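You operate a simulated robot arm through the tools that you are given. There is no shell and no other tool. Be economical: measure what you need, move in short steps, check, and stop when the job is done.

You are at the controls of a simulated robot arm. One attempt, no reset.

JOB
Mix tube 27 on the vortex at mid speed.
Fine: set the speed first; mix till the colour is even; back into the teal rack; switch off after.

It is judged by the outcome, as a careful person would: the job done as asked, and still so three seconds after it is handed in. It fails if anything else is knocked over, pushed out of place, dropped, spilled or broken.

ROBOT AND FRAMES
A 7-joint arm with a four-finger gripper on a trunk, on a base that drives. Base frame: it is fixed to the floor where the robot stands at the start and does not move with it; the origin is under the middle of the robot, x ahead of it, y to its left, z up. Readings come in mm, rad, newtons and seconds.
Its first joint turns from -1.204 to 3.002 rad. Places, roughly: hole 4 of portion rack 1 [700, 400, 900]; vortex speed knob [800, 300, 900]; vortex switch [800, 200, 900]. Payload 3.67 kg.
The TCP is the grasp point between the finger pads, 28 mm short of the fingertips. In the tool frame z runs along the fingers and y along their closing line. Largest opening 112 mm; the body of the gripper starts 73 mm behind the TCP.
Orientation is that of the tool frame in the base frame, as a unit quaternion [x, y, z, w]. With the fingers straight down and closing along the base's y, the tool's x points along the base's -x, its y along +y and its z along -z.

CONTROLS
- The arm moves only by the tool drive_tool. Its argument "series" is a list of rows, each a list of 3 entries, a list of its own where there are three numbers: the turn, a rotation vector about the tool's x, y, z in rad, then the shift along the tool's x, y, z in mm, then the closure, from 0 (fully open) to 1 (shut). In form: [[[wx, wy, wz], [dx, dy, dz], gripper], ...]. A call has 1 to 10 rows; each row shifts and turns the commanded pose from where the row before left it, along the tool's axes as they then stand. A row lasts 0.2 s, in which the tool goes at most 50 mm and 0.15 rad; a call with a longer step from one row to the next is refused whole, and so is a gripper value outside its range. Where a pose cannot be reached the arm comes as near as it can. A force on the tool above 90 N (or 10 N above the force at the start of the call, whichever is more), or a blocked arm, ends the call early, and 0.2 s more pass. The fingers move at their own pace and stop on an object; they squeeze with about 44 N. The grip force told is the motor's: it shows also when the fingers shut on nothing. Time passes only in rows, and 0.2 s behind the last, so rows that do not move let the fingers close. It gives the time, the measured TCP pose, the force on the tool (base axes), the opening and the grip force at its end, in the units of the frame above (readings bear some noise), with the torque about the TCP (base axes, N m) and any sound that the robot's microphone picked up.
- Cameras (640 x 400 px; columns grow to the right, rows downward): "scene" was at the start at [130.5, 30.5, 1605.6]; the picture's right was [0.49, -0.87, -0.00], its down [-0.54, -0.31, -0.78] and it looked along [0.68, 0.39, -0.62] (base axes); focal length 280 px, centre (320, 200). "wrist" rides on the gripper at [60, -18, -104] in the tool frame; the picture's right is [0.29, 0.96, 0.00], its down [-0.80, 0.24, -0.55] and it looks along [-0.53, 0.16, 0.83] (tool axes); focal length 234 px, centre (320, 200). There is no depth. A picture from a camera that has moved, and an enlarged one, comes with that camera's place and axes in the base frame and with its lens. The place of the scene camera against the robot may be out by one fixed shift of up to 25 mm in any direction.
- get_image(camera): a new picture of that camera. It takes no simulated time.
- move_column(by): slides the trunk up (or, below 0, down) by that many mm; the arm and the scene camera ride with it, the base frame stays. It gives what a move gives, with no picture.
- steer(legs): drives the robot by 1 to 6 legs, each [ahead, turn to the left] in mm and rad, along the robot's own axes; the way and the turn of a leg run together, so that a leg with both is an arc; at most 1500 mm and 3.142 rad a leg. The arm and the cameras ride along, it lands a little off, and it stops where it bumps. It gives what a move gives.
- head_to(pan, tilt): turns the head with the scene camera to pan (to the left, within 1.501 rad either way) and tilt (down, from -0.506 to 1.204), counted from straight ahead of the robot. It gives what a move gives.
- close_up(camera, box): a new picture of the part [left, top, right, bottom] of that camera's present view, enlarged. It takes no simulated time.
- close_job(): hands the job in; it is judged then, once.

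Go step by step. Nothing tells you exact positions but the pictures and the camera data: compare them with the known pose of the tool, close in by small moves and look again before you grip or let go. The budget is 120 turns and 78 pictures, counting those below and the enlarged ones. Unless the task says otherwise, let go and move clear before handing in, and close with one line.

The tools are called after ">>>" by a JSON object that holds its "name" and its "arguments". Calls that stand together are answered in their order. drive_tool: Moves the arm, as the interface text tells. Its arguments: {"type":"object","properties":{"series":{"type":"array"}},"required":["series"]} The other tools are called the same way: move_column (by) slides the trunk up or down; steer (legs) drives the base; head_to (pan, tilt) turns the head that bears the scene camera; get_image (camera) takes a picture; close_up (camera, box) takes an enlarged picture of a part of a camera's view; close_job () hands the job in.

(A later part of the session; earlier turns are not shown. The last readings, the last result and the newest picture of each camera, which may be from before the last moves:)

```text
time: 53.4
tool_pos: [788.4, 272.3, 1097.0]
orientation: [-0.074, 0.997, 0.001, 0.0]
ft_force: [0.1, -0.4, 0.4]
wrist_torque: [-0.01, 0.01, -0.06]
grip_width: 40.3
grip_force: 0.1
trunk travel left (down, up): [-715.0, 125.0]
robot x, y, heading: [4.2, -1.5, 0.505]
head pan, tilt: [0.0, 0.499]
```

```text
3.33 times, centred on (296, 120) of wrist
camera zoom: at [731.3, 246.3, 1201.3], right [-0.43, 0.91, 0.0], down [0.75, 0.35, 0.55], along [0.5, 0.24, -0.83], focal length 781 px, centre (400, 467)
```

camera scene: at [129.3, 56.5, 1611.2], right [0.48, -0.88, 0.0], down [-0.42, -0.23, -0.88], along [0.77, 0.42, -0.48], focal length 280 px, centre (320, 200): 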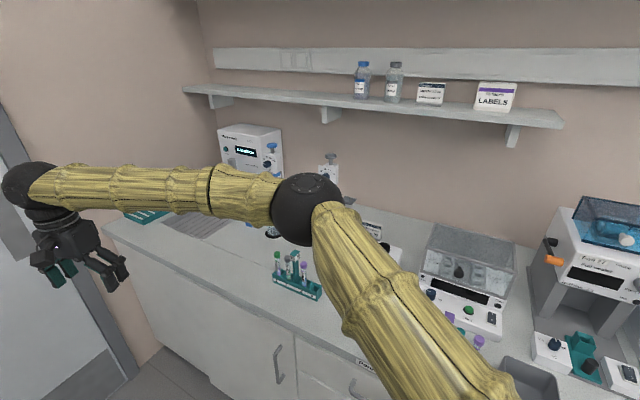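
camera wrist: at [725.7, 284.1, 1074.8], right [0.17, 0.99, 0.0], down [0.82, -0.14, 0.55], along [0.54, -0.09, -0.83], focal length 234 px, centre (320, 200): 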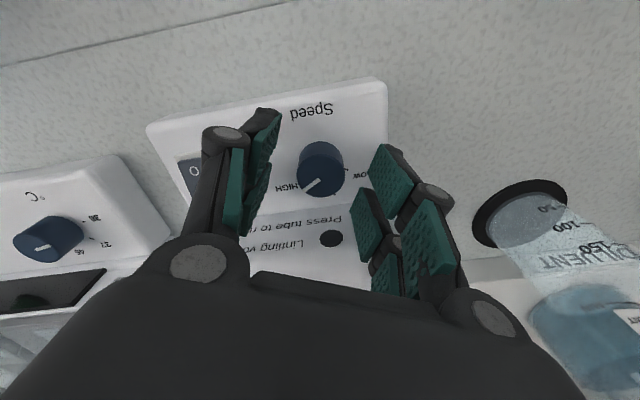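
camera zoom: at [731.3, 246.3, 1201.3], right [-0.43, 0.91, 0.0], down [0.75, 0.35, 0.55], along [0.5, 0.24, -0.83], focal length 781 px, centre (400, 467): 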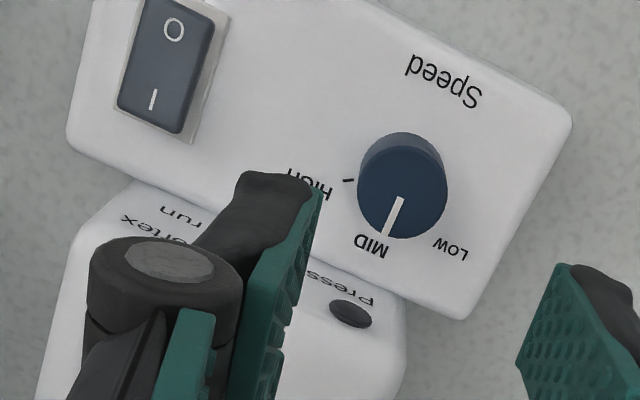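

>>> {"name": "close_up", "arguments": {"camera": "scene", "box": [320, 240, 416, 300]}}

```text
6.67 times, centred on (368, 270) of scene
camera zoom: at [129.1, 56.5, 1611.2], right [0.48, -0.88, 0.0], down [-0.42, -0.23, -0.88], along [0.77, 0.42, -0.48], focal length 1868 px, centre (0, -267)
```

zoom: 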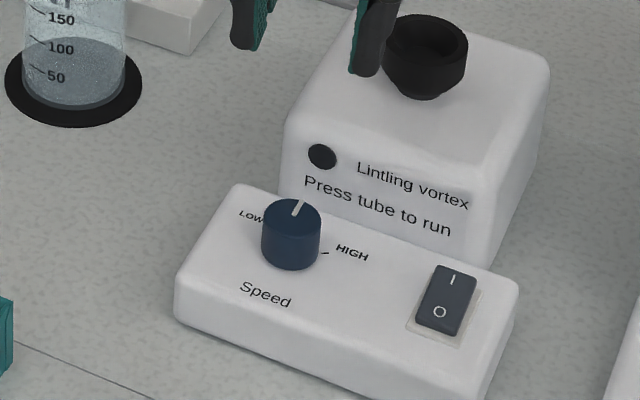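

The knob is at MID within a few degrees. Next is the switch: the I end is about (802, 194, 937). I'll close the fingers and position above it.

>>> {"name": "drive_tool", "arguments": {"series": [[[0, 0, 0.148], [-4, -20, 20], 1], [[0, 0, 0], [-4, -20, 25], 1], [[0, 0, 0], [-4, -20, 25], 1], [[0, 0, 0], [-2, -18, 25], 1], [[0, 0, 0], [0, 0, 0], 1]]}}

>>> {"name": "get_image", "arguments": {"camera": "wrist"}}

>>> {"name": "close_up", "arguments": {"camera": "scene", "box": [320, 240, 416, 300]}}

```text
time: 54.5
tool_pos: [805.5, 197.6, 1007.3]
orientation: [0.0, 1.0, 0.003, 0.002]
ft_force: [1.0, 6.8, 23.0]
wrist_torque: [0.18, -0.51, 0.19]
grip_width: 0.2
grip_force: 35.8
trunk travel left (down, up): [-715.0, 125.0]
robot x, y, heading: [-0.0, 0.3, 0.507]
head pan, tilt: [0.0, 0.499]
```

```text
46 pictures are left
camera wrist: at [745.1, 179.0, 1110.3], right [-0.29, 0.96, 0.0], down [0.79, 0.24, 0.56], along [0.53, 0.16, -0.83], focal length 234 px, centre (320, 200)
```

wrist: 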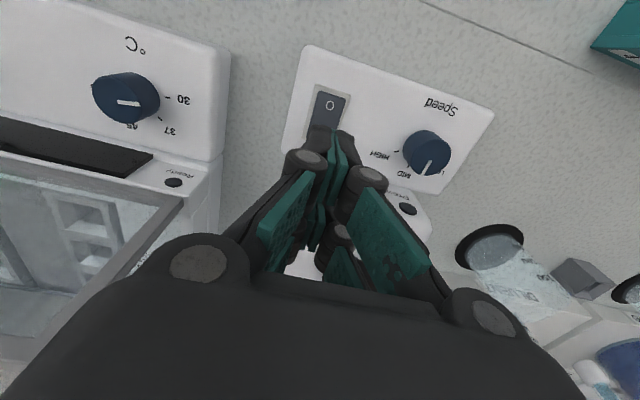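

```text
6.67 times, centred on (368, 270) of scene
camera zoom: at [127.1, 56.4, 1611.7], right [0.48, -0.88, 0.0], down [-0.42, -0.23, -0.88], along [0.77, 0.43, -0.48], focal length 1868 px, centre (0, -267)
```

zoom: 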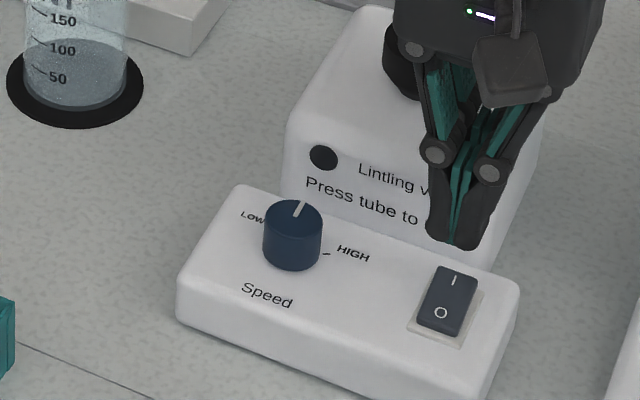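

There's 23 N upward: a part of the hand is resting on the vortex body's front edge (offset about 22 mm forward). I'll lift at once, move back, then tilt the tool so the tip reaches forward while the hand stays clear.

>>> {"name": "drive_tool", "arguments": {"series": [[[0, 0, 0], [0, 0, -15], 1], [[0, 0, 0], [15, 0, -10], 1], [[0, -0.1, 0], [5, -2, 0], 1], [[0, -0.1, 0], [0, -1, 0], 1], [[0, -0.1, 0], [0, 0, 0], 1], [[0, 0, 0], [0, 0, 0], 1]]}}

>>> {"name": "get_image", "arguments": {"camera": "scene"}}

>>> {"name": "get_image", "arguments": {"camera": "wrist"}}

```text
time: 56.0
tool_pos: [785.9, 192.4, 1028.2]
orientation: [0.0, 0.989, 0.001, 0.15]
ft_force: [0.1, -0.5, 0.1]
wrist_torque: [-0.01, 0.03, -0.04]
grip_width: 0.1
grip_force: 35.8
trunk travel left (down, up): [-715.0, 125.0]
robot x, y, heading: [1.7, -0.5, 0.502]
head pan, tilt: [0.0, 0.499]
```

```text
44 pictures are left
camera scene: at [130.3, 55.3, 1611.1], right [0.48, -0.88, 0.0], down [-0.42, -0.23, -0.88], along [0.77, 0.42, -0.48], focal length 280 px, centre (320, 200)
```

scene: 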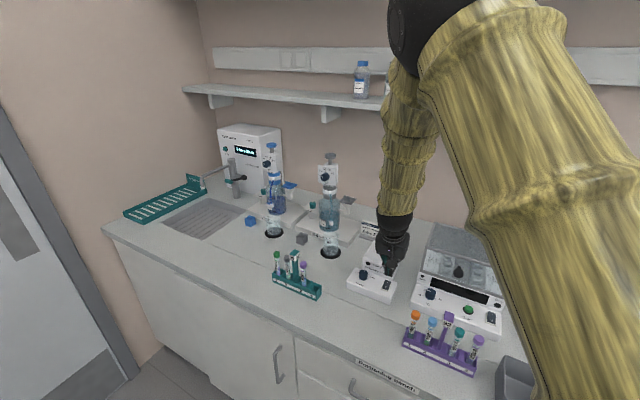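

```text
43 pictures are left
camera wrist: at [697.6, 174.1, 1108.7], right [-0.27, 0.96, -0.08], down [0.6, 0.24, 0.77], along [0.75, 0.16, -0.64], focal length 234 px, centre (320, 200)
```

wrist: 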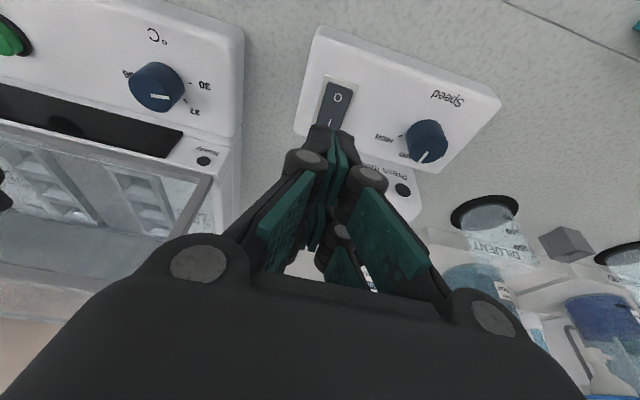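

The hand is clear now. The switch I end is about (801, 196). I approach with the tip to about 13 mm above the rocker.

>>> {"name": "drive_tool", "arguments": {"series": [[[0, 0, 0], [3, 2, 18], 1], [[0, 0, 0], [2.5, 2, 17], 1], [[0, 0, 0], [2, 0, 14], 1], [[0, 0, 0], [0, 0, 0], 1]]}}

>>> {"name": "close_up", "arguments": {"camera": "wrist", "box": [240, 60, 432, 180]}}

>>> {"name": "close_up", "arguments": {"camera": "scene", "box": [336, 240, 432, 300]}}

```text
time: 57.0
tool_pos: [792.9, 196.8, 977.6]
orientation: [0.0, 0.989, 0.002, 0.15]
ft_force: [-0.3, -0.9, 0.2]
wrist_torque: [-0.01, 0.05, -0.01]
grip_width: 0.3
grip_force: 36.1
trunk travel left (down, up): [-715.0, 125.0]
robot x, y, heading: [-2.0, -2.4, 0.498]
head pan, tilt: [0.0, 0.499]
```

```text
3.33 times, centred on (336, 120) of wrist
camera zoom: at [704.5, 178.9, 1060.0], right [-0.28, 0.96, -0.08], down [0.6, 0.24, 0.77], along [0.75, 0.16, -0.64], focal length 781 px, centre (267, 467)
```

zoom: 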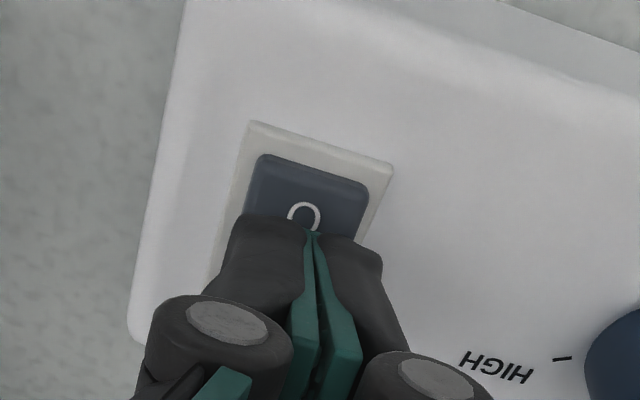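

```text
6.67 times, centred on (384, 270) of scene
camera zoom: at [129.0, 55.9, 1611.2], right [0.48, -0.88, 0.0], down [-0.42, -0.23, -0.88], along [0.77, 0.42, -0.48], focal length 1868 px, centre (-107, -267)
```

zoom: 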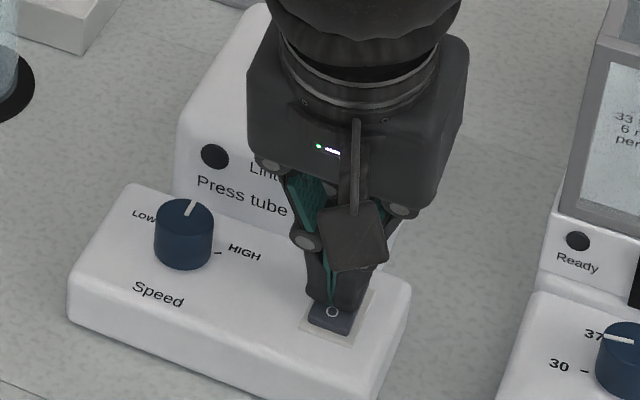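

Tip is right above the I end. I press down in small steps.

>>> {"name": "drive_tool", "arguments": {"series": [[[0, 0, 0], [0.9, 0, 2.9], 1], [[0, 0, 0], [0.9, 0, 2.9], 1], [[0, 0, 0], [0.9, 0, 2.9], 1], [[0, 0, 0], [0.9, 0, 2.9], 1]]}}

```text
time: 58.0
tool_pos: [792.8, 196.2, 974.7]
orientation: [0.001, 0.988, 0.003, 0.155]
ft_force: [4.3, 0.0, 65.3]
wrist_torque: [-0.09, 0.92, 0.16]
grip_width: 6.1
grip_force: 36.1
trunk travel left (down, up): [-715.0, 125.0]
robot x, y, heading: [2.7, -1.6, 0.503]
head pan, tilt: [0.0, 0.499]
```

Contact came early and behind the tip (torque indicates about 16 mm back), so the fingers are wider front-to-back than thought and were pressing the O side. I lift off, look, and then turn the tool 90° so the narrow side faces front-to-back.

>>> {"name": "drive_tool", "arguments": {"series": [[[0, 0, 0], [-2, 0, -12], 1], [[0, 0, 0], [-5, 0, -30], 1], [[0, 0.1, 0], [0, 0, -30], 1], [[0, 0.1, 0], [0, 0, -20], 1], [[0, 0.1, 0], [0, 0, 0], 1], [[0, 0, 0], [0, 0, 0], 1]]}}

>>> {"name": "close_up", "arguments": {"camera": "wrist", "box": [240, 30, 432, 150]}}

```text
time: 59.4
tool_pos: [773.1, 196.1, 1057.8]
orientation: [0.001, 1.0, 0.002, 0.0]
ft_force: [-0.2, 0.4, 0.8]
wrist_torque: [0.02, -0.03, 0.01]
grip_width: 0.0
grip_force: 35.8
trunk travel left (down, up): [-715.0, 125.0]
robot x, y, heading: [2.5, 0.6, 0.503]
head pan, tilt: [0.0, 0.499]
```

```text
3.33 times, centred on (336, 90) of wrist
camera zoom: at [713.1, 178.8, 1161.0], right [-0.29, 0.96, 0.0], down [0.8, 0.24, 0.55], along [0.53, 0.16, -0.83], focal length 781 px, centre (267, 567)
```

zoom: 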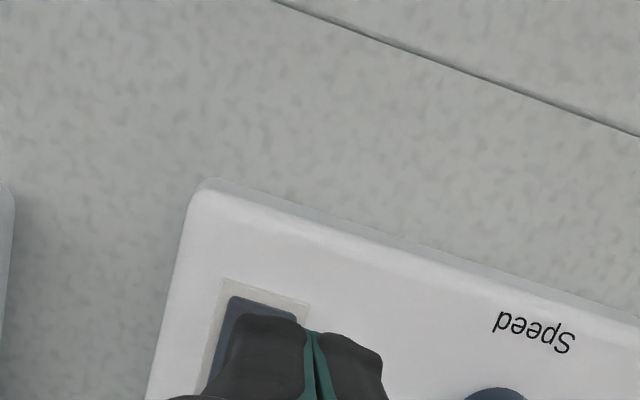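

>>> {"name": "drive_tool", "arguments": {"series": [[[0, 0, 0.15], [0, 0, -3], 1], [[0, 0, 0.15], [0, 0, 0], 1], [[0, 0, 0.15], [0, 0, 0], 1], [[0, 0, 0.15], [0, 0, 0], 1], [[0, 0, 0.15], [0, 0, 0], 1], [[0, 0, 0.15], [0, 0, 0], 1], [[0, 0, 0.15], [0, 0, 0], 1], [[0, 0, 0.15], [0, 0, 0], 1], [[0, 0, 0.15], [0, 0, 0], 1], [[0, 0, 0.15], [0, 0, 0], 1]]}}

>>> {"name": "get_image", "arguments": {"camera": "wrist"}}

>>> {"name": "close_up", "arguments": {"camera": "scene", "box": [336, 240, 432, 300]}}

```text
time: 61.5
tool_pos: [773.7, 196.4, 1059.8]
orientation: [0.683, 0.731, 0.001, -0.002]
ft_force: [0.8, 0.0, 0.9]
wrist_torque: [0.01, 0.01, 0.0]
grip_width: 0.0
grip_force: 35.9
trunk travel left (down, up): [-715.0, 125.0]
robot x, y, heading: [-0.5, 1.5, 0.502]
head pan, tilt: [0.0, 0.499]
```

```text
39 pictures are left
camera wrist: at [752.0, 254.9, 1163.5], right [0.94, 0.35, 0.0], down [0.29, -0.78, 0.55], along [0.19, -0.52, -0.83], focal length 234 px, centre (320, 200)
```

wrist: 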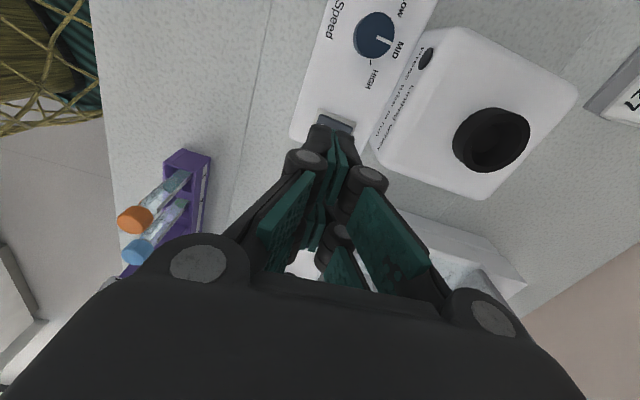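

```text
6.67 times, centred on (384, 270) of scene
camera zoom: at [129.4, 56.5, 1611.2], right [0.48, -0.88, 0.0], down [-0.42, -0.23, -0.88], along [0.77, 0.42, -0.48], focal length 1868 px, centre (-107, -267)
```

zoom: 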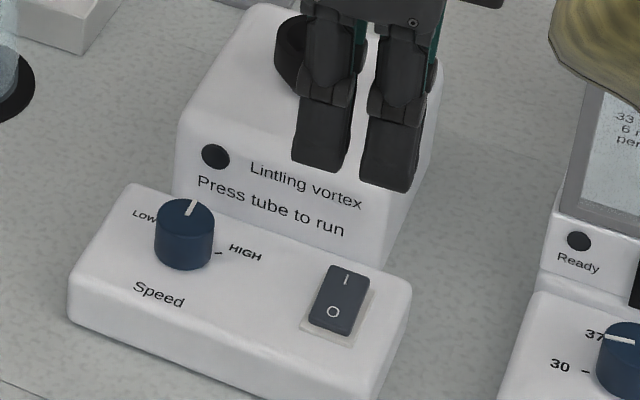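

Now it's clear: each finger has two prongs side by side, with a gap at the TCP plane. I'll press the I end (≈ (798, 197, 946)) with one prong, so TCP goes to y ≈ 215 with a slight forward tilt.

>>> {"name": "drive_tool", "arguments": {"series": [[[-0.1, 0, 0], [6, 5, 20], 1], [[0, 0, 0], [6, 6, 20], 1], [[0, 0, 0], [5, 6, 20], 1], [[0, 0, 0], [0, 0, 15], 1], [[0, 0, 0], [0, 0, 0], 1]]}}

>>> {"name": "close_up", "arguments": {"camera": "scene", "box": [336, 240, 432, 300]}}

>>> {"name": "get_image", "arguments": {"camera": "wrist"}}

```text
time: 62.8
tool_pos: [795.6, 214.8, 987.3]
orientation: [0.681, 0.731, 0.037, 0.033]
ft_force: [0.3, 0.2, 0.2]
wrist_torque: [-0.01, -0.02, 0.02]
grip_width: 0.2
grip_force: 35.4
trunk travel left (down, up): [-715.0, 125.0]
robot x, y, heading: [-2.1, 1.2, 0.506]
head pan, tilt: [0.0, 0.499]
```

```text
6.67 times, centred on (384, 270) of scene
camera zoom: at [129.1, 56.0, 1611.2], right [0.48, -0.88, 0.0], down [-0.42, -0.23, -0.88], along [0.77, 0.42, -0.48], focal length 1868 px, centre (-107, -267)
```

zoom: 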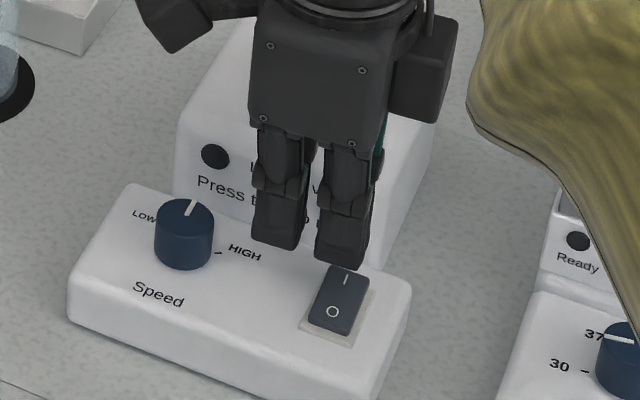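

```text
36 pictures are left
camera wrist: at [762.1, 273.1, 1087.8], right [0.93, 0.36, 0.1], down [0.24, -0.78, 0.57], along [0.28, -0.51, -0.81], focal length 234 px, centre (320, 200)
```

wrist: 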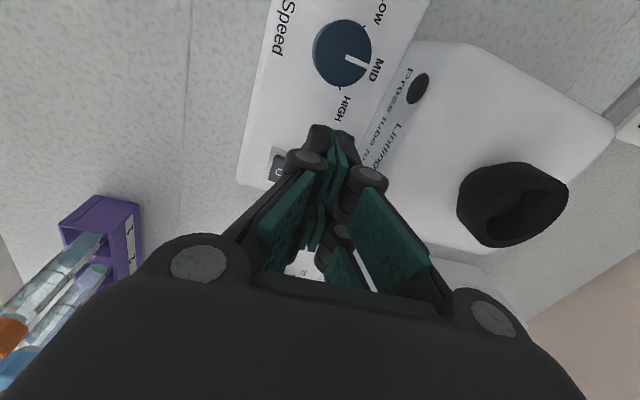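

The right prong is above the I end. Pressing down in small steps.

>>> {"name": "drive_tool", "arguments": {"series": [[[0, 0, 0], [0, -0.3, 3], 1], [[0, 0, 0], [0, -0.3, 3], 1], [[0, 0, 0], [0, -0.3, 3], 1], [[0, 0, 0], [0, -0.3, 3], 1], [[0, 0, 0], [0, -0.3, 3], 1]]}}

```text
time: 64.0
tool_pos: [795.5, 215.4, 971.1]
orientation: [0.68, 0.731, 0.037, 0.033]
ft_force: [0.1, 0.9, 1.1]
wrist_torque: [0.01, -0.01, 0.02]
grip_width: 5.9
grip_force: 35.9
trunk travel left (down, up): [-715.0, 125.0]
robot x, y, heading: [-1.0, -2.0, 0.499]
head pan, tilt: [0.0, 0.499]
```

>>> {"name": "close_up", "arguments": {"camera": "scene", "box": [336, 240, 432, 300]}}

```text
6.67 times, centred on (384, 270) of scene
camera zoom: at [129.4, 56.1, 1611.2], right [0.48, -0.88, 0.0], down [-0.42, -0.23, -0.88], along [0.77, 0.42, -0.48], focal length 1868 px, centre (-107, -267)
```

zoom: 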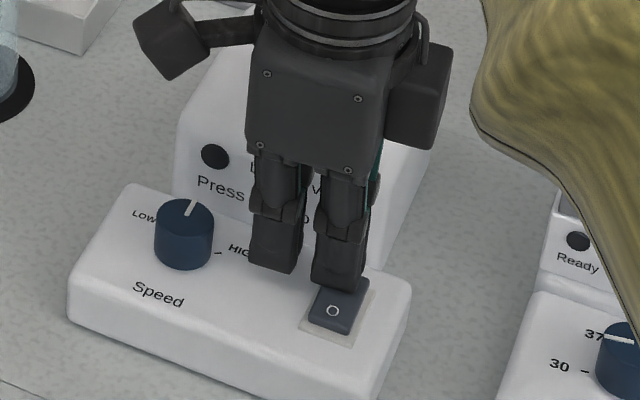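

>>> {"name": "drive_tool", "arguments": {"series": [[[0, 0, 0], [0, 0, 2.5], 1], [[0, 0, 0], [0, 0, 2.5], 1], [[0, 0, 0], [0, 0, 0], 1]]}}

>>> {"name": "close_up", "arguments": {"camera": "scene", "box": [368, 264, 416, 294]}}

```text
time: 64.8
tool_pos: [795.6, 215.3, 969.9]
orientation: [0.68, 0.731, 0.04, 0.034]
ft_force: [7.0, 0.6, 30.2]
wrist_torque: [-0.47, -0.07, 0.08]
grip_width: 0.0
grip_force: 35.8
trunk travel left (down, up): [-715.0, 125.0]
robot x, y, heading: [-1.7, -0.7, 0.5]
head pan, tilt: [0.0, 0.499]
```

```text
13.33 times, centred on (392, 279) of scene
camera zoom: at [127.1, 55.4, 1611.8], right [0.48, -0.88, 0.0], down [-0.42, -0.23, -0.88], along [0.77, 0.42, -0.48], focal length 3735 px, centre (-640, -853)
```

zoom: 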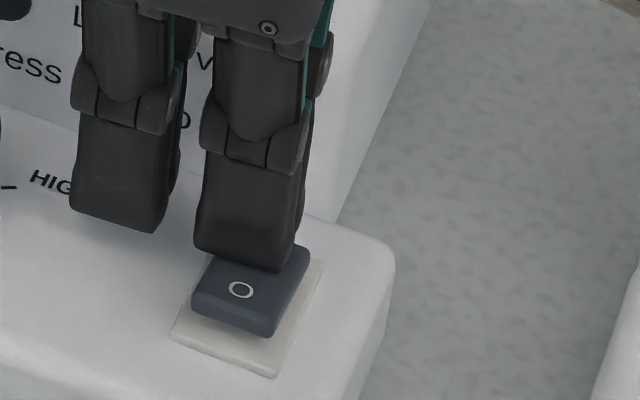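

The rocker has clearly flipped to I (the O end is raised). I lift off, straighten the tool and head to the teal rack.

>>> {"name": "drive_tool", "arguments": {"series": [[[0, 0, 0], [0, 0, -15], 1], [[0, 0, 0], [0, -5, -45], 1], [[0, 0, 0], [0, -5, -45], 1], [[0.1, 0, 0], [0, -5, -40], 0.5], [[0, 0, 0], [30, -5, 0], 0.5], [[0, 0, 0], [42, -12, 0], 0.5], [[0, 0, 0], [45, -15, 0], 0.5], [[0, 0, 0], [45, -15, 0], 0.5], [[0, 0, 0], [45, -15, 0], 0.5], [[0, 0, 0], [45, -15, 0], 0.5]]}}

>>> {"name": "get_image", "arguments": {"camera": "wrist"}}

>>> {"name": "close_up", "arguments": {"camera": "scene", "box": [336, 240, 432, 300]}}

```text
time: 67.2
tool_pos: [681.6, 428.5, 1047.2]
orientation: [0.699, 0.713, -0.041, -0.038]
ft_force: [0.4, -0.1, -0.2]
wrist_torque: [0.04, -0.01, 0.02]
grip_width: 55.9
grip_force: 0.1
trunk travel left (down, up): [-715.0, 125.0]
robot x, y, heading: [0.2, 3.8, 0.505]
head pan, tilt: [0.0, 0.499]
stopped in row 10: the arm was blocked; the commanded pose is now the measured one
```

```text
33 pictures are left
camera wrist: at [674.2, 488.6, 1152.4], right [0.95, 0.31, -0.11], down [0.32, -0.79, 0.53], along [0.08, -0.53, -0.84], focal length 234 px, centre (320, 200)
```

wrist: 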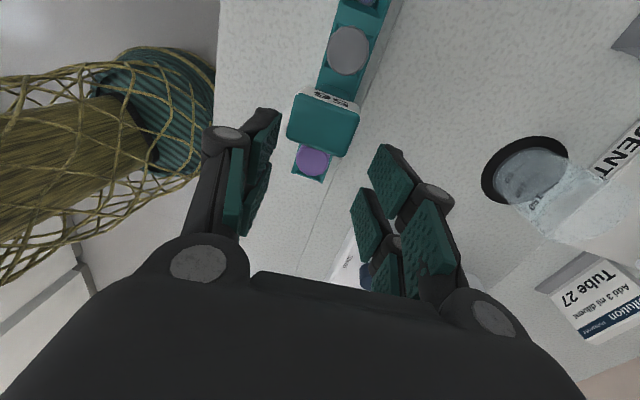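

```text
6.67 times, centred on (384, 270) of scene
camera zoom: at [129.9, 54.3, 1611.2], right [0.48, -0.88, 0.0], down [-0.42, -0.23, -0.88], along [0.77, 0.42, -0.48], focal length 1868 px, centre (-107, -267)
```

zoom: 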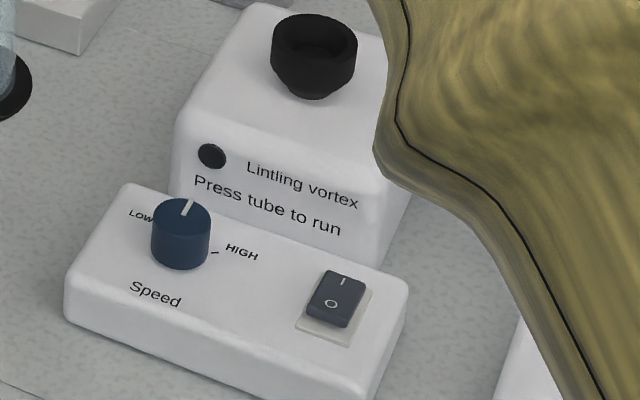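

The switch is ON and the knob is at MID. The arm hit a joint stop on the way to the rack (it dipped but touched nothing), so that wrist yaw isn't available so far left. I'll lift straight up, then relocate the base about 300 mm left so the rack sits at a friendlier angle.

>>> {"name": "drive_tool", "arguments": {"series": [[[0, 0, 0], [0, 0, -30], 0.5], [[0, 0, 0], [-5, 0, -40], 0.5], [[0.03, 0, 0], [-20, 0, -30], 0.5], [[0.04, 0, 0], [-30, 5, -20], 0.5], [[0.04, 0, 0], [-30, 5, 0], 0.5], [[0, 0, 0], [-30, 5, 0], 0.5]]}}

>>> {"name": "get_image", "arguments": {"camera": "scene"}}

```text
time: 68.5
tool_pos: [708.9, 316.2, 1166.4]
orientation: [0.694, 0.712, -0.079, -0.075]
ft_force: [0.2, -1.4, -0.3]
wrist_torque: [0.06, -0.01, -0.02]
grip_width: 55.9
grip_force: 0.1
trunk travel left (down, up): [-715.0, 125.0]
robot x, y, heading: [2.4, -1.4, 0.504]
head pan, tilt: [0.0, 0.499]
```

```text
31 pictures are left
camera scene: at [129.1, 52.7, 1611.3], right [0.48, -0.88, 0.0], down [-0.42, -0.23, -0.88], along [0.77, 0.43, -0.48], focal length 280 px, centre (320, 200)
```

scene: 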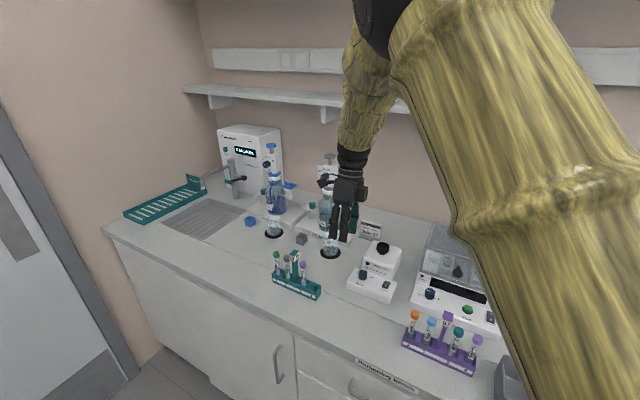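

Nothing was disturbed. Now I relocate the base: turn left, drive 300 mm, turn back to heading ~0.4.

>>> {"name": "steer", "arguments": {"legs": [[0, 1.07], [300, 0], [0, -1.17]]}}

>>> {"name": "head_to", "arguments": {"pan": 0.0, "tilt": 0.6}}

>>> {"name": "get_image", "arguments": {"camera": "scene"}}

```text
time: 76.2
tool_pos: [736.0, 544.6, 1165.0]
orientation: [0.73, 0.675, -0.076, -0.078]
ft_force: [-0.1, 0.2, -0.2]
wrist_torque: [0.0, 0.01, -0.01]
grip_width: 56.0
grip_force: 0.1
trunk travel left (down, up): [-715.0, 125.0]
robot x, y, heading: [-4.6, 303.3, 0.402]
head pan, tilt: [0.0, 0.499]
```

```text
time: 76.9
tool_pos: [735.9, 544.7, 1163.9]
orientation: [0.73, 0.675, -0.077, -0.079]
ft_force: [0.4, 0.3, 0.6]
wrist_torque: [0.01, -0.01, -0.01]
grip_width: 56.0
grip_force: 0.1
trunk travel left (down, up): [-715.0, 125.0]
robot x, y, heading: [-6.1, 298.4, 0.404]
head pan, tilt: [0.0, 0.6]
```

```text
30 pictures are left
camera scene: at [130.5, 343.2, 1602.1], right [0.39, -0.92, 0.0], down [-0.52, -0.22, -0.83], along [0.76, 0.32, -0.56], focal length 280 px, centre (320, 200)
```

scene: 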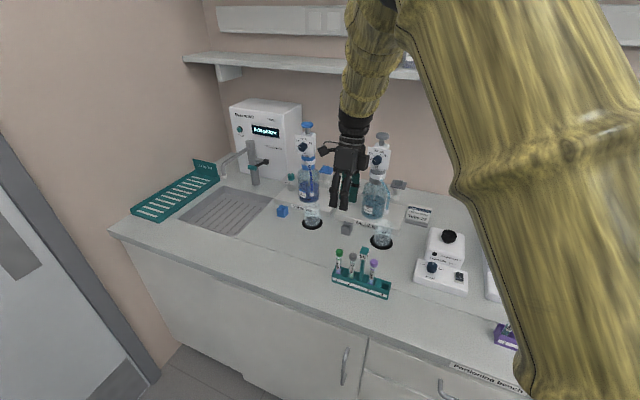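

The base is well placed now. I straighten the tool and move above tube 27 (estimate (680, 531)).

>>> {"name": "drive_tool", "arguments": {"series": [[[-0.073, 0, -0.025], [0, 0, 0], 0.3], [[-0.073, 0, -0.025], [0, 0, 0], 0.3], [[-0.073, 0, -0.025], [0, 0, 0], 0.3], [[0, 0, 0], [-4, -19, 10], 0.3], [[0, 0, 0], [-4, -19, 10], 0.3], [[0, 0, 0], [-4, -18, 10], 0.3], [[0, 0, 0], [0, 0, 0], 0.3]]}}

>>> {"name": "get_image", "arguments": {"camera": "wrist"}}

```text
time: 78.7
tool_pos: [685.7, 502.0, 1079.9]
orientation: [0.731, 0.679, -0.031, -0.06]
ft_force: [-1.3, 0.7, -1.5]
wrist_torque: [0.03, 0.03, 0.01]
grip_width: 78.3
grip_force: 0.2
trunk travel left (down, up): [-715.0, 125.0]
robot x, y, heading: [-4.3, 303.1, 0.405]
head pan, tilt: [0.0, 0.6]
stopped in row 7: the arm was blocked; the commanded pose is now the measured one
```

```text
29 pictures are left
camera wrist: at [686.4, 558.4, 1188.1], right [0.97, 0.22, -0.11], down [0.25, -0.84, 0.49], along [0.01, -0.5, -0.86], focal length 234 px, centre (320, 200)
```

wrist: 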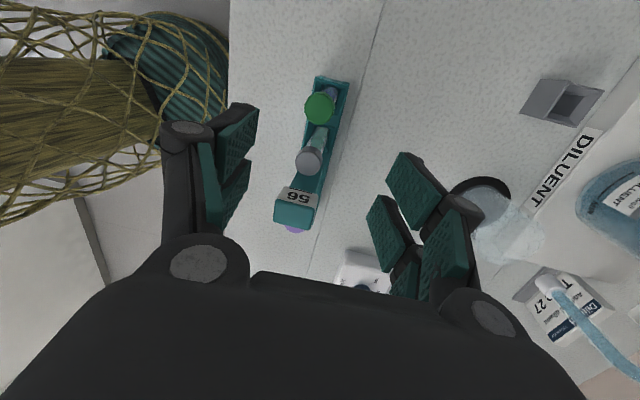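

Still at the wrist's yaw stop: the tool yaw relative to the arm's azimuth is too small. I'll lift and shift the base another 200 mm left so the arm points nearly straight at the rack.

>>> {"name": "drive_tool", "arguments": {"series": [[[0, 0, 0], [0, 0, -25], 0.3], [[0, 0, 0], [0, 0, -30], 0.3], [[0, 0, 0], [0, 0, -30], 0.3]]}}

>>> {"name": "steer", "arguments": {"legs": [[0, 1.17], [205, 0], [0, -1.17]]}}

```text
time: 79.5
tool_pos: [702.5, 493.9, 1160.3]
orientation: [0.735, 0.674, -0.032, -0.07]
ft_force: [-0.8, -0.9, -0.1]
wrist_torque: [0.03, -0.02, 0.01]
grip_width: 78.5
grip_force: 0.0
trunk travel left (down, up): [-715.0, 125.0]
robot x, y, heading: [-7.1, 297.4, 0.399]
head pan, tilt: [0.0, 0.6]
```

```text
time: 87.0
tool_pos: [702.4, 701.2, 1168.5]
orientation: [0.733, 0.676, -0.027, -0.069]
ft_force: [0.8, -0.1, 0.5]
wrist_torque: [0.03, 0.0, 0.01]
grip_width: 78.4
grip_force: 0.1
trunk travel left (down, up): [-715.0, 125.0]
robot x, y, heading: [-0.7, 502.8, 0.402]
head pan, tilt: [0.0, 0.6]
```

>>> {"name": "drive_tool", "arguments": {"series": [[[0, 0, 0], [-35, 0, 0], 0.3], [[0, 0, 0], [-35, 0, 0], 0.3], [[-0.035, -0.013, -0.04], [-35, -2, 0], 0.3], [[-0.035, -0.013, -0.04], [-35, -3, 0], 0.3], [[-0.035, -0.013, -0.04], [-30, -3, 0], 0.3], [[-0.033, -0.013, -0.04], [0, -3, 10], 0.3], [[0, 0, 0], [0, 0, 10], 0.3]]}}

>>> {"name": "get_image", "arguments": {"camera": "wrist"}}

```text
time: 88.5
tool_pos: [682.0, 530.5, 1139.3]
orientation: [0.678, 0.735, 0.007, -0.002]
ft_force: [0.4, -0.3, -1.0]
wrist_torque: [-0.02, 0.0, 0.02]
grip_width: 78.2
grip_force: 0.0
trunk travel left (down, up): [-715.0, 125.0]
robot x, y, heading: [-4.2, 502.6, 0.404]
head pan, tilt: [0.0, 0.6]
```

```text
28 pictures are left
camera wrist: at [657.9, 588.5, 1244.5], right [0.93, 0.36, 0.01], down [0.3, -0.78, 0.55], along [0.21, -0.5, -0.84], focal length 234 px, centre (320, 200)
```

wrist: 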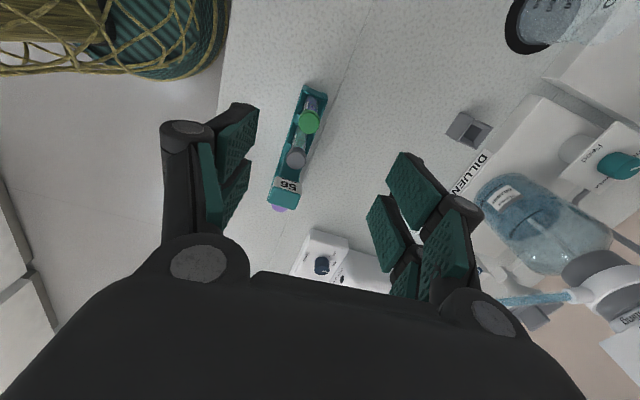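

The tool is vertical and free here. Tube 27's cap is about (673.5, 529). I go down to z 1060 and refine.

>>> {"name": "drive_tool", "arguments": {"series": [[[0.0076, -0.0125, 0], [-0.5, -4, 25], 0.4], [[0, 0, 0], [-0.5, -4, 27], 0.4], [[0, 0, 0], [0, -0.5, 27], 0.45], [[0, 0, 0], [0, 0, 0], 0.45]]}}

>>> {"name": "get_image", "arguments": {"camera": "wrist"}}

>>> {"name": "close_up", "arguments": {"camera": "scene", "box": [340, 190, 500, 290]}}

```text
time: 89.5
tool_pos: [671.7, 531.7, 1063.5]
orientation: [0.679, 0.734, 0.0, -0.001]
ft_force: [-1.1, -0.2, 0.6]
wrist_torque: [-0.02, -0.06, 0.04]
grip_width: 61.7
grip_force: 0.0
trunk travel left (down, up): [-715.0, 125.0]
robot x, y, heading: [-0.8, 504.3, 0.401]
head pan, tilt: [0.0, 0.6]
```

```text
27 pictures are left
camera wrist: at [649.1, 589.3, 1166.2], right [0.93, 0.36, 0.0], down [0.3, -0.78, 0.55], along [0.2, -0.52, -0.83], focal length 234 px, centre (320, 200)
```

wrist: 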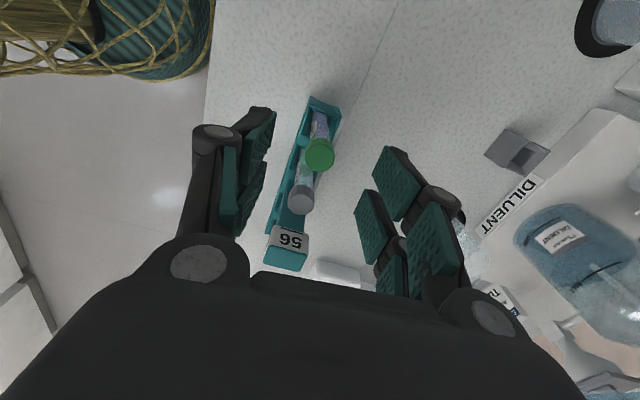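

```text
4.00 times, centred on (420, 240) of scene
camera zoom: at [129.8, 547.3, 1602.2], right [0.39, -0.92, 0.0], down [-0.52, -0.22, -0.83], along [0.76, 0.33, -0.56], focal length 1120 px, centre (-80, 40)
```

zoom: 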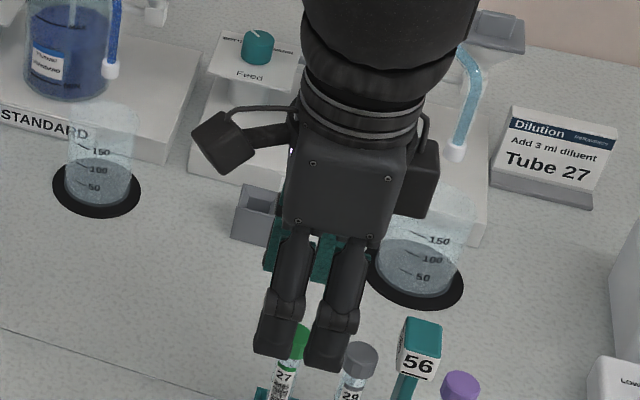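

Cap top is at about (672.5, 528.5, 1008), and the tube shows centred between the prongs. I descend to TCP z ≈ 1000.

>>> {"name": "drive_tool", "arguments": {"series": [[[0, 0, 0], [-3, 1, 20], 0.45], [[0, 0, 0], [0, 0, 22], 0.45], [[0, 0, 0], [0, 0, 20], 0.45], [[0, 0, 0], [0, 0, 0], 0.45]]}}

>>> {"name": "get_image", "arguments": {"camera": "wrist"}}

>>> {"name": "close_up", "arguments": {"camera": "scene", "box": [368, 240, 464, 300]}}

```text
time: 90.5
tool_pos: [674.1, 529.4, 1000.4]
orientation: [0.679, 0.735, 0.0, 0.0]
ft_force: [0.2, -0.7, -0.9]
wrist_torque: [0.02, -0.02, 0.02]
grip_width: 61.5
grip_force: 0.0
trunk travel left (down, up): [-715.0, 125.0]
robot x, y, heading: [1.0, 505.8, 0.406]
head pan, tilt: [0.0, 0.6]
```

```text
25 pictures are left
camera wrist: at [650.6, 587.0, 1104.3], right [0.93, 0.36, 0.0], down [0.3, -0.78, 0.55], along [0.2, -0.52, -0.83], focal length 234 px, centre (320, 200)
```

wrist: 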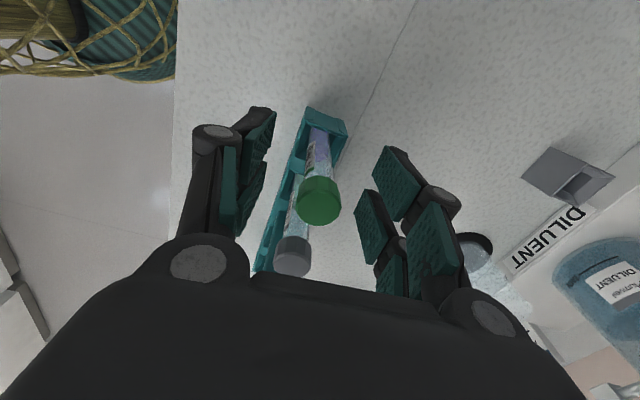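

```text
6.67 times, centred on (416, 270) of scene
camera zoom: at [130.1, 547.7, 1602.2], right [0.39, -0.92, 0.0], down [-0.52, -0.22, -0.83], along [0.76, 0.33, -0.56], focal length 1868 px, centre (-320, -267)
```

zoom: 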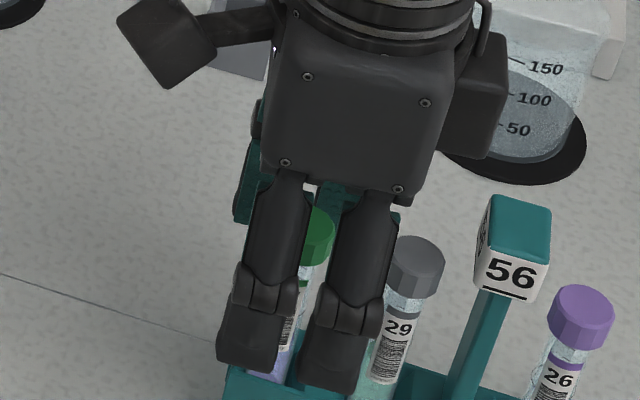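

Cap is centred at the TCP with the neighbours clear. Closing gently.

>>> {"name": "drive_tool", "arguments": {"series": [[[0, 0, 0], [0, 0, 0], 0.7], [[0, 0, 0], [0, 0, 0], 0.85], [[0, 0, 0], [0, 0, 0], 1], [[0, 0, 0], [0, 0, 0], 1]]}}

>>> {"name": "get_image", "arguments": {"camera": "wrist"}}

```text
time: 91.5
tool_pos: [674.8, 528.4, 1000.2]
orientation: [0.679, 0.734, 0.0, 0.0]
ft_force: [0.4, 0.0, 0.7]
wrist_torque: [0.01, -0.03, 0.01]
grip_width: 11.3
grip_force: 43.4
trunk travel left (down, up): [-715.0, 125.0]
robot x, y, heading: [1.1, 507.9, 0.404]
head pan, tilt: [0.0, 0.6]
```

```text
23 pictures are left
camera wrist: at [651.3, 587.0, 1103.9], right [0.93, 0.36, 0.0], down [0.3, -0.78, 0.55], along [0.2, -0.52, -0.83], focal length 234 px, centre (320, 200)
```

wrist: 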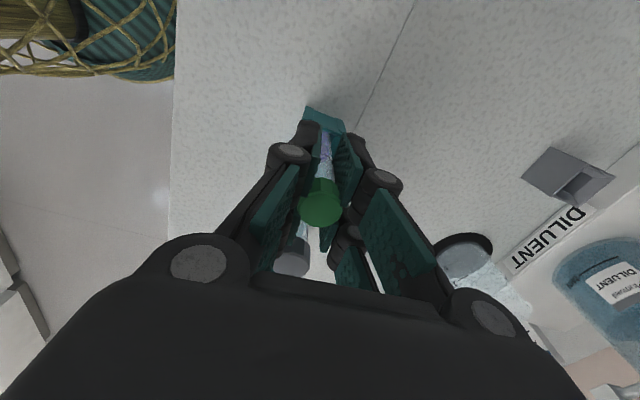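

Gripped (43 N). Lifting straight up.

>>> {"name": "drive_tool", "arguments": {"series": [[[0, 0, 0], [0, 0, -10], 1], [[0, 0, 0], [0, 0, -20], 1], [[0, 0, 0], [0, 0, -25], 1], [[0, 0, 0], [0, 0, -30], 1], [[0, 0, 0], [0, 0, -30], 1], [[0, 0, 0], [0, 0, -25], 1], [[0, 0, 0], [0, 0, 0], 1]]}}

>>> {"name": "close_up", "arguments": {"camera": "scene", "box": [348, 180, 476, 260]}}

```text
time: 93.2
tool_pos: [675.4, 526.9, 1140.4]
orientation: [0.679, 0.734, 0.0, 0.0]
ft_force: [-0.5, -0.3, -0.4]
wrist_torque: [0.0, 0.0, 0.01]
grip_width: 10.9
grip_force: 44.2
trunk travel left (down, up): [-715.0, 125.0]
robot x, y, heading: [-2.5, 501.2, 0.407]
head pan, tilt: [0.0, 0.6]
```

```text
5.00 times, centred on (412, 220) of scene
camera zoom: at [131.9, 547.8, 1602.0], right [0.39, -0.92, 0.0], down [-0.52, -0.22, -0.82], along [0.76, 0.33, -0.57], focal length 1401 px, centre (-140, 100)
```

zoom: 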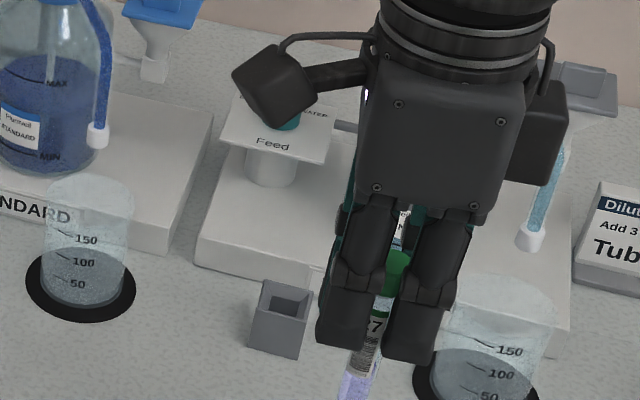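

Tube 27 is held firmly and upright. I raise a bit and travel right at x ≈ 675, clear of the beaker and spout.

>>> {"name": "drive_tool", "arguments": {"series": [[[0, 0, 0], [0, 0, -28], 1], [[0, 0, 0], [-25, -2, 0], 1], [[0, 0, 0], [-35, -2.8, 0], 1], [[0, 0, 0], [-35, -2.8, 0], 1], [[0, 0, 0], [-35, -2.8, 0], 1], [[0, 0, 0], [-35, -2.8, 0], 1], [[0, 0, 0], [-35, -2.8, 0], 1], [[0, 0, 0], [-35, -2.8, 0], 1], [[0, 0, 0], [-35, -2.8, 0], 1], [[0, 0, 0], [-8, 0, 0], 1]]}}

>>> {"name": "head_to", "arguments": {"pan": -0.45, "tilt": 0.6}}

>>> {"name": "get_image", "arguments": {"camera": "scene"}}

```text
time: 95.3
tool_pos: [675.4, 248.9, 1166.9]
orientation: [0.678, 0.735, 0.0, 0.0]
ft_force: [-0.1, 0.0, 0.2]
wrist_torque: [-0.04, 0.03, -0.02]
grip_width: 10.8
grip_force: 43.8
trunk travel left (down, up): [-715.0, 125.0]
robot x, y, heading: [-2.1, 502.6, 0.402]
head pan, tilt: [0.0, 0.6]
```

```text
time: 96.2
tool_pos: [674.6, 249.7, 1167.0]
orientation: [0.679, 0.735, -0.001, 0.0]
ft_force: [-0.1, 0.5, -0.8]
wrist_torque: [-0.02, 0.0, 0.01]
grip_width: 11.2
grip_force: 43.9
trunk travel left (down, up): [-715.0, 125.0]
robot x, y, heading: [-5.8, 508.3, 0.407]
head pan, tilt: [-0.45, 0.6]
```

```text
21 pictures are left
camera scene: at [138.2, 508.8, 1602.1], right [-0.04, -1.0, 0.0], down [-0.56, 0.03, -0.82], along [0.82, -0.04, -0.57], focal length 280 px, centre (320, 200)
```

scene: 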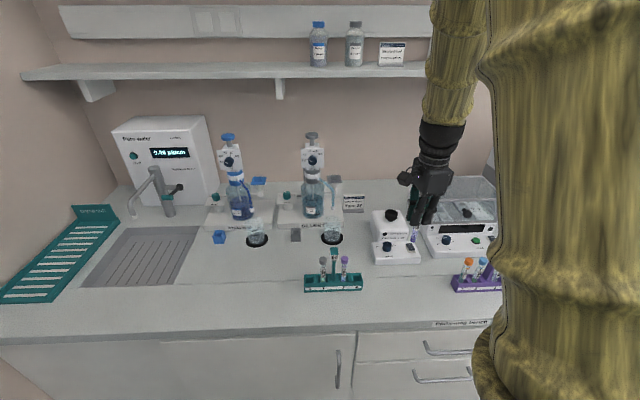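

>>> {"name": "close_up", "arguments": {"camera": "scene", "box": [368, 185, 464, 245]}}

>>> {"name": "get_image", "arguments": {"camera": "wrist"}}

```text
6.67 times, centred on (416, 215) of scene
camera zoom: at [138.2, 508.8, 1602.1], right [-0.04, -1.0, 0.0], down [-0.56, 0.03, -0.82], along [0.82, -0.04, -0.57], focal length 1868 px, centre (-320, 100)
```

zoom: 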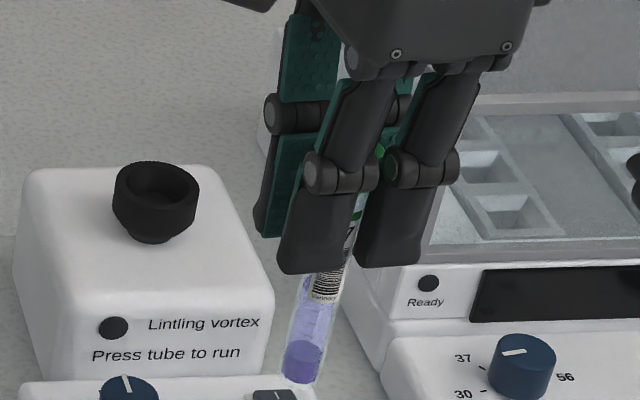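

```text
19 pictures are left
camera wrist: at [651.9, 307.8, 1270.8], right [0.93, 0.36, 0.0], down [0.3, -0.78, 0.55], along [0.2, -0.52, -0.83], focal length 234 px, centre (320, 200)
```

wrist: 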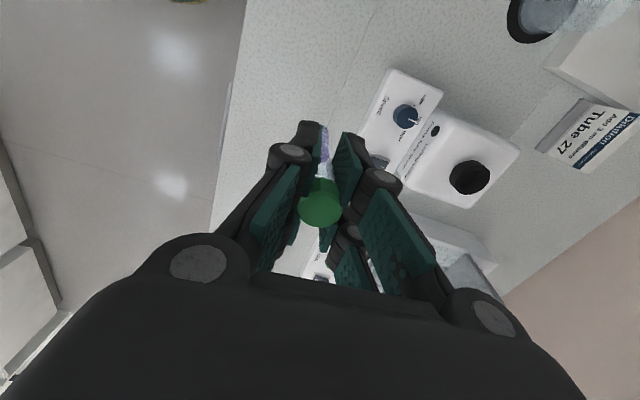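

The tube hangs about 96 mm below the TCP and shows two separate layers of colour. The cup centre is (866.5, 249), rim z ≈ 1022. I move over it.

>>> {"name": "drive_tool", "arguments": {"series": [[[0, 0, 0], [-2.5, 30, 0], 1], [[0, 0, 0], [-2.5, 35, 0], 1], [[0, 0, 0], [-2.5, 35, 0], 1], [[0, 0, 0], [-2.5, 35, 0], 1], [[0, 0, 0], [-2.5, 32, 0], 1], [[0, 0, 0], [-2.5, 24, 0], 1], [[0, 0, 0], [0, 0, 0], 1]]}}

>>> {"name": "get_image", "arguments": {"camera": "wrist"}}

>>> {"name": "close_up", "arguments": {"camera": "scene", "box": [352, 165, 464, 235]}}

```text
time: 97.8
tool_pos: [865.9, 250.5, 1168.7]
orientation: [0.679, 0.734, 0.0, 0.0]
ft_force: [-1.3, -0.5, -0.3]
wrist_torque: [0.0, -0.03, 0.01]
grip_width: 10.9
grip_force: 43.7
trunk travel left (down, up): [-715.0, 125.0]
robot x, y, heading: [-4.3, 502.6, 0.405]
head pan, tilt: [-0.45, 0.6]
```

```text
18 pictures are left
camera wrist: at [842.9, 308.4, 1272.0], right [0.93, 0.36, 0.0], down [0.3, -0.78, 0.55], along [0.2, -0.52, -0.83], focal length 234 px, centre (320, 200)
```

wrist: 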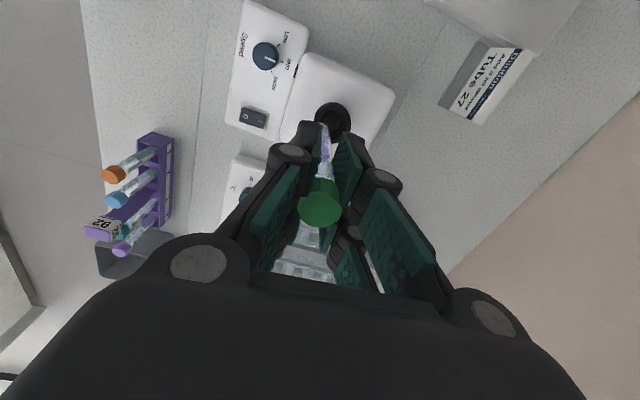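

```text
5.71 times, centred on (408, 200) of scene
camera zoom: at [137.3, 508.8, 1602.2], right [-0.04, -1.0, 0.0], down [-0.56, 0.03, -0.83], along [0.82, -0.04, -0.56], focal length 1601 px, centre (-183, 200)
```

zoom: 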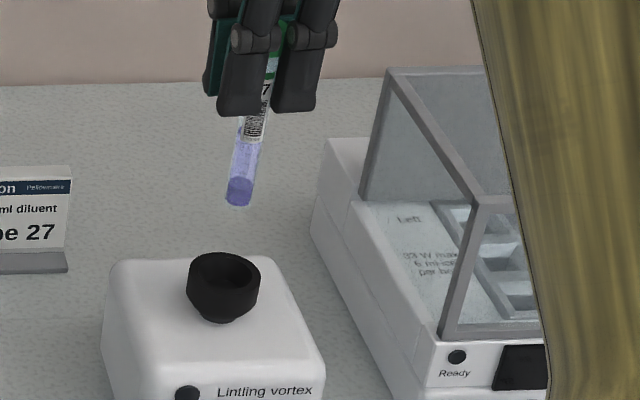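

Lateral alignment (y) looks good from the scene; I zoom the wrist view to check x.

>>> {"name": "close_up", "arguments": {"camera": "wrist", "box": [272, 80, 400, 160]}}

```text
5.00 times, centred on (336, 120) of wrist
camera zoom: at [842.9, 308.4, 1272.0], right [0.93, 0.36, 0.0], down [0.3, -0.78, 0.55], along [0.2, -0.52, -0.83], focal length 1171 px, centre (240, 600)
```

zoom: 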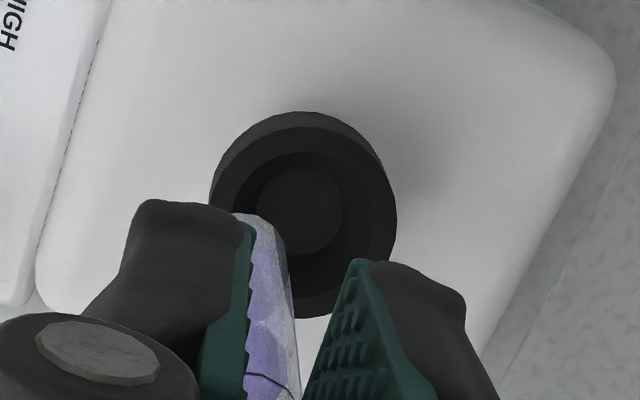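

Combining all views, the cup rim is actually at about (882.5, 245, 1004). I shift over and lower to just above the rim, then check again.

>>> {"name": "drive_tool", "arguments": {"series": [[[0, 0, 0], [-3.4, 8, 0], 1], [[0, 0, 0], [-3.4, 8, 10], 1], [[0, 0, 0], [0, 0, 22], 1], [[0, 0, 0], [0, 0, 20], 1], [[0, 0, 0], [0, 0, 0], 1]]}}

>>> {"name": "close_up", "arguments": {"camera": "wrist", "box": [256, 100, 384, 180]}}

>>> {"name": "close_up", "arguments": {"camera": "scene", "box": [352, 165, 464, 235]}}

```text
time: 99.0
tool_pos: [882.9, 243.9, 1115.3]
orientation: [0.679, 0.734, 0.001, 0.0]
ft_force: [0.4, -0.2, -0.3]
wrist_torque: [0.01, -0.02, 0.02]
grip_width: 10.9
grip_force: 44.5
trunk travel left (down, up): [-715.0, 125.0]
robot x, y, heading: [0.5, 504.3, 0.403]
head pan, tilt: [-0.45, 0.6]
```

```text
5.00 times, centred on (320, 140) of wrist
camera zoom: at [859.6, 302.4, 1220.0], right [0.93, 0.36, 0.0], down [0.3, -0.78, 0.55], along [0.2, -0.52, -0.83], focal length 1171 px, centre (320, 500)
```

zoom: 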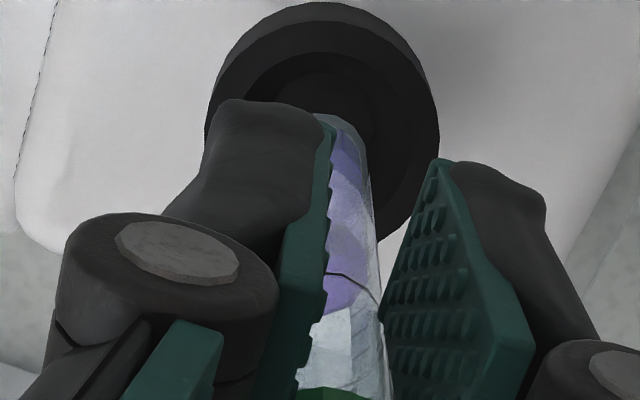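

```text
5.71 times, centred on (408, 200) of scene
camera zoom: at [137.8, 508.7, 1602.1], right [-0.04, -1.0, 0.0], down [-0.56, 0.03, -0.83], along [0.82, -0.04, -0.56], focal length 1601 px, centre (-183, 200)
```

zoom: 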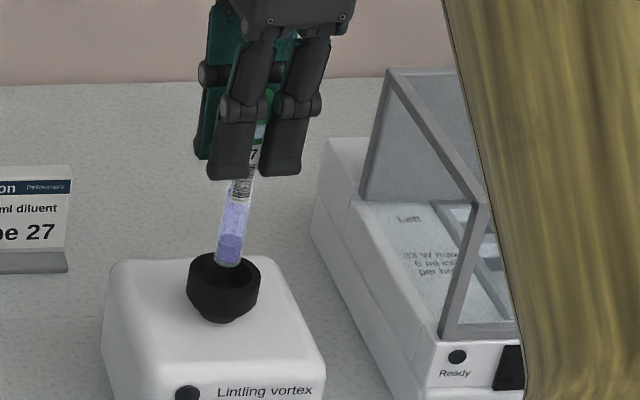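

Well aligned. I lower the tube into the cup in small steps, watching the force and sound.

>>> {"name": "drive_tool", "arguments": {"series": [[[0, 0, 0], [0, 0, 6], 1], [[0, 0, 0], [0, 0, 6], 1], [[0, 0, 0], [0, 0, 5], 1], [[0, 0, 0], [0, 0, 4], 1]]}}

>>> {"name": "close_up", "arguments": {"camera": "scene", "box": [352, 175, 464, 245]}}

```text
time: 100.0
tool_pos: [883.4, 243.5, 1093.0]
orientation: [0.679, 0.735, -0.001, 0.0]
ft_force: [0.4, -0.3, 0.1]
wrist_torque: [-0.08, -0.07, -0.04]
grip_width: 10.6
grip_force: 44.2
trunk travel left (down, up): [-715.0, 125.0]
robot x, y, heading: [-0.7, 504.8, 0.405]
head pan, tilt: [-0.45, 0.6]
```

```text
5.71 times, centred on (408, 210) of scene
camera zoom: at [138.4, 508.4, 1602.1], right [-0.04, -1.0, 0.0], down [-0.56, 0.03, -0.82], along [0.82, -0.04, -0.57], focal length 1601 px, centre (-183, 143)
```

zoom: 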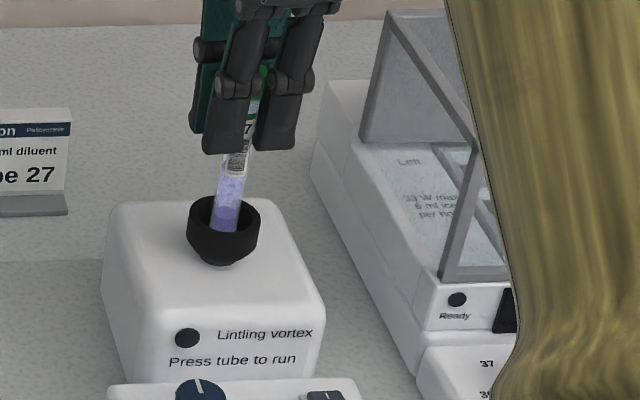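

The tube is entering the cup with no contact force. Continuing down.

>>> {"name": "drive_tool", "arguments": {"series": [[[0, 0, 0], [0, 0, 3], 1], [[0, 0, 0], [0, 0, 3], 1], [[0, 0, 0], [0, 0, 2], 1]]}}

```text
time: 100.8
tool_pos: [881.7, 245.3, 1088.5]
orientation: [0.678, 0.735, 0.001, 0.001]
ft_force: [1.5, -1.9, 19.0]
wrist_torque: [-0.16, -0.17, 0.02]
grip_width: 10.9
grip_force: 43.6
trunk travel left (down, up): [-715.0, 125.0]
robot x, y, heading: [-0.3, 507.9, 0.403]
head pan, tilt: [-0.45, 0.6]
```

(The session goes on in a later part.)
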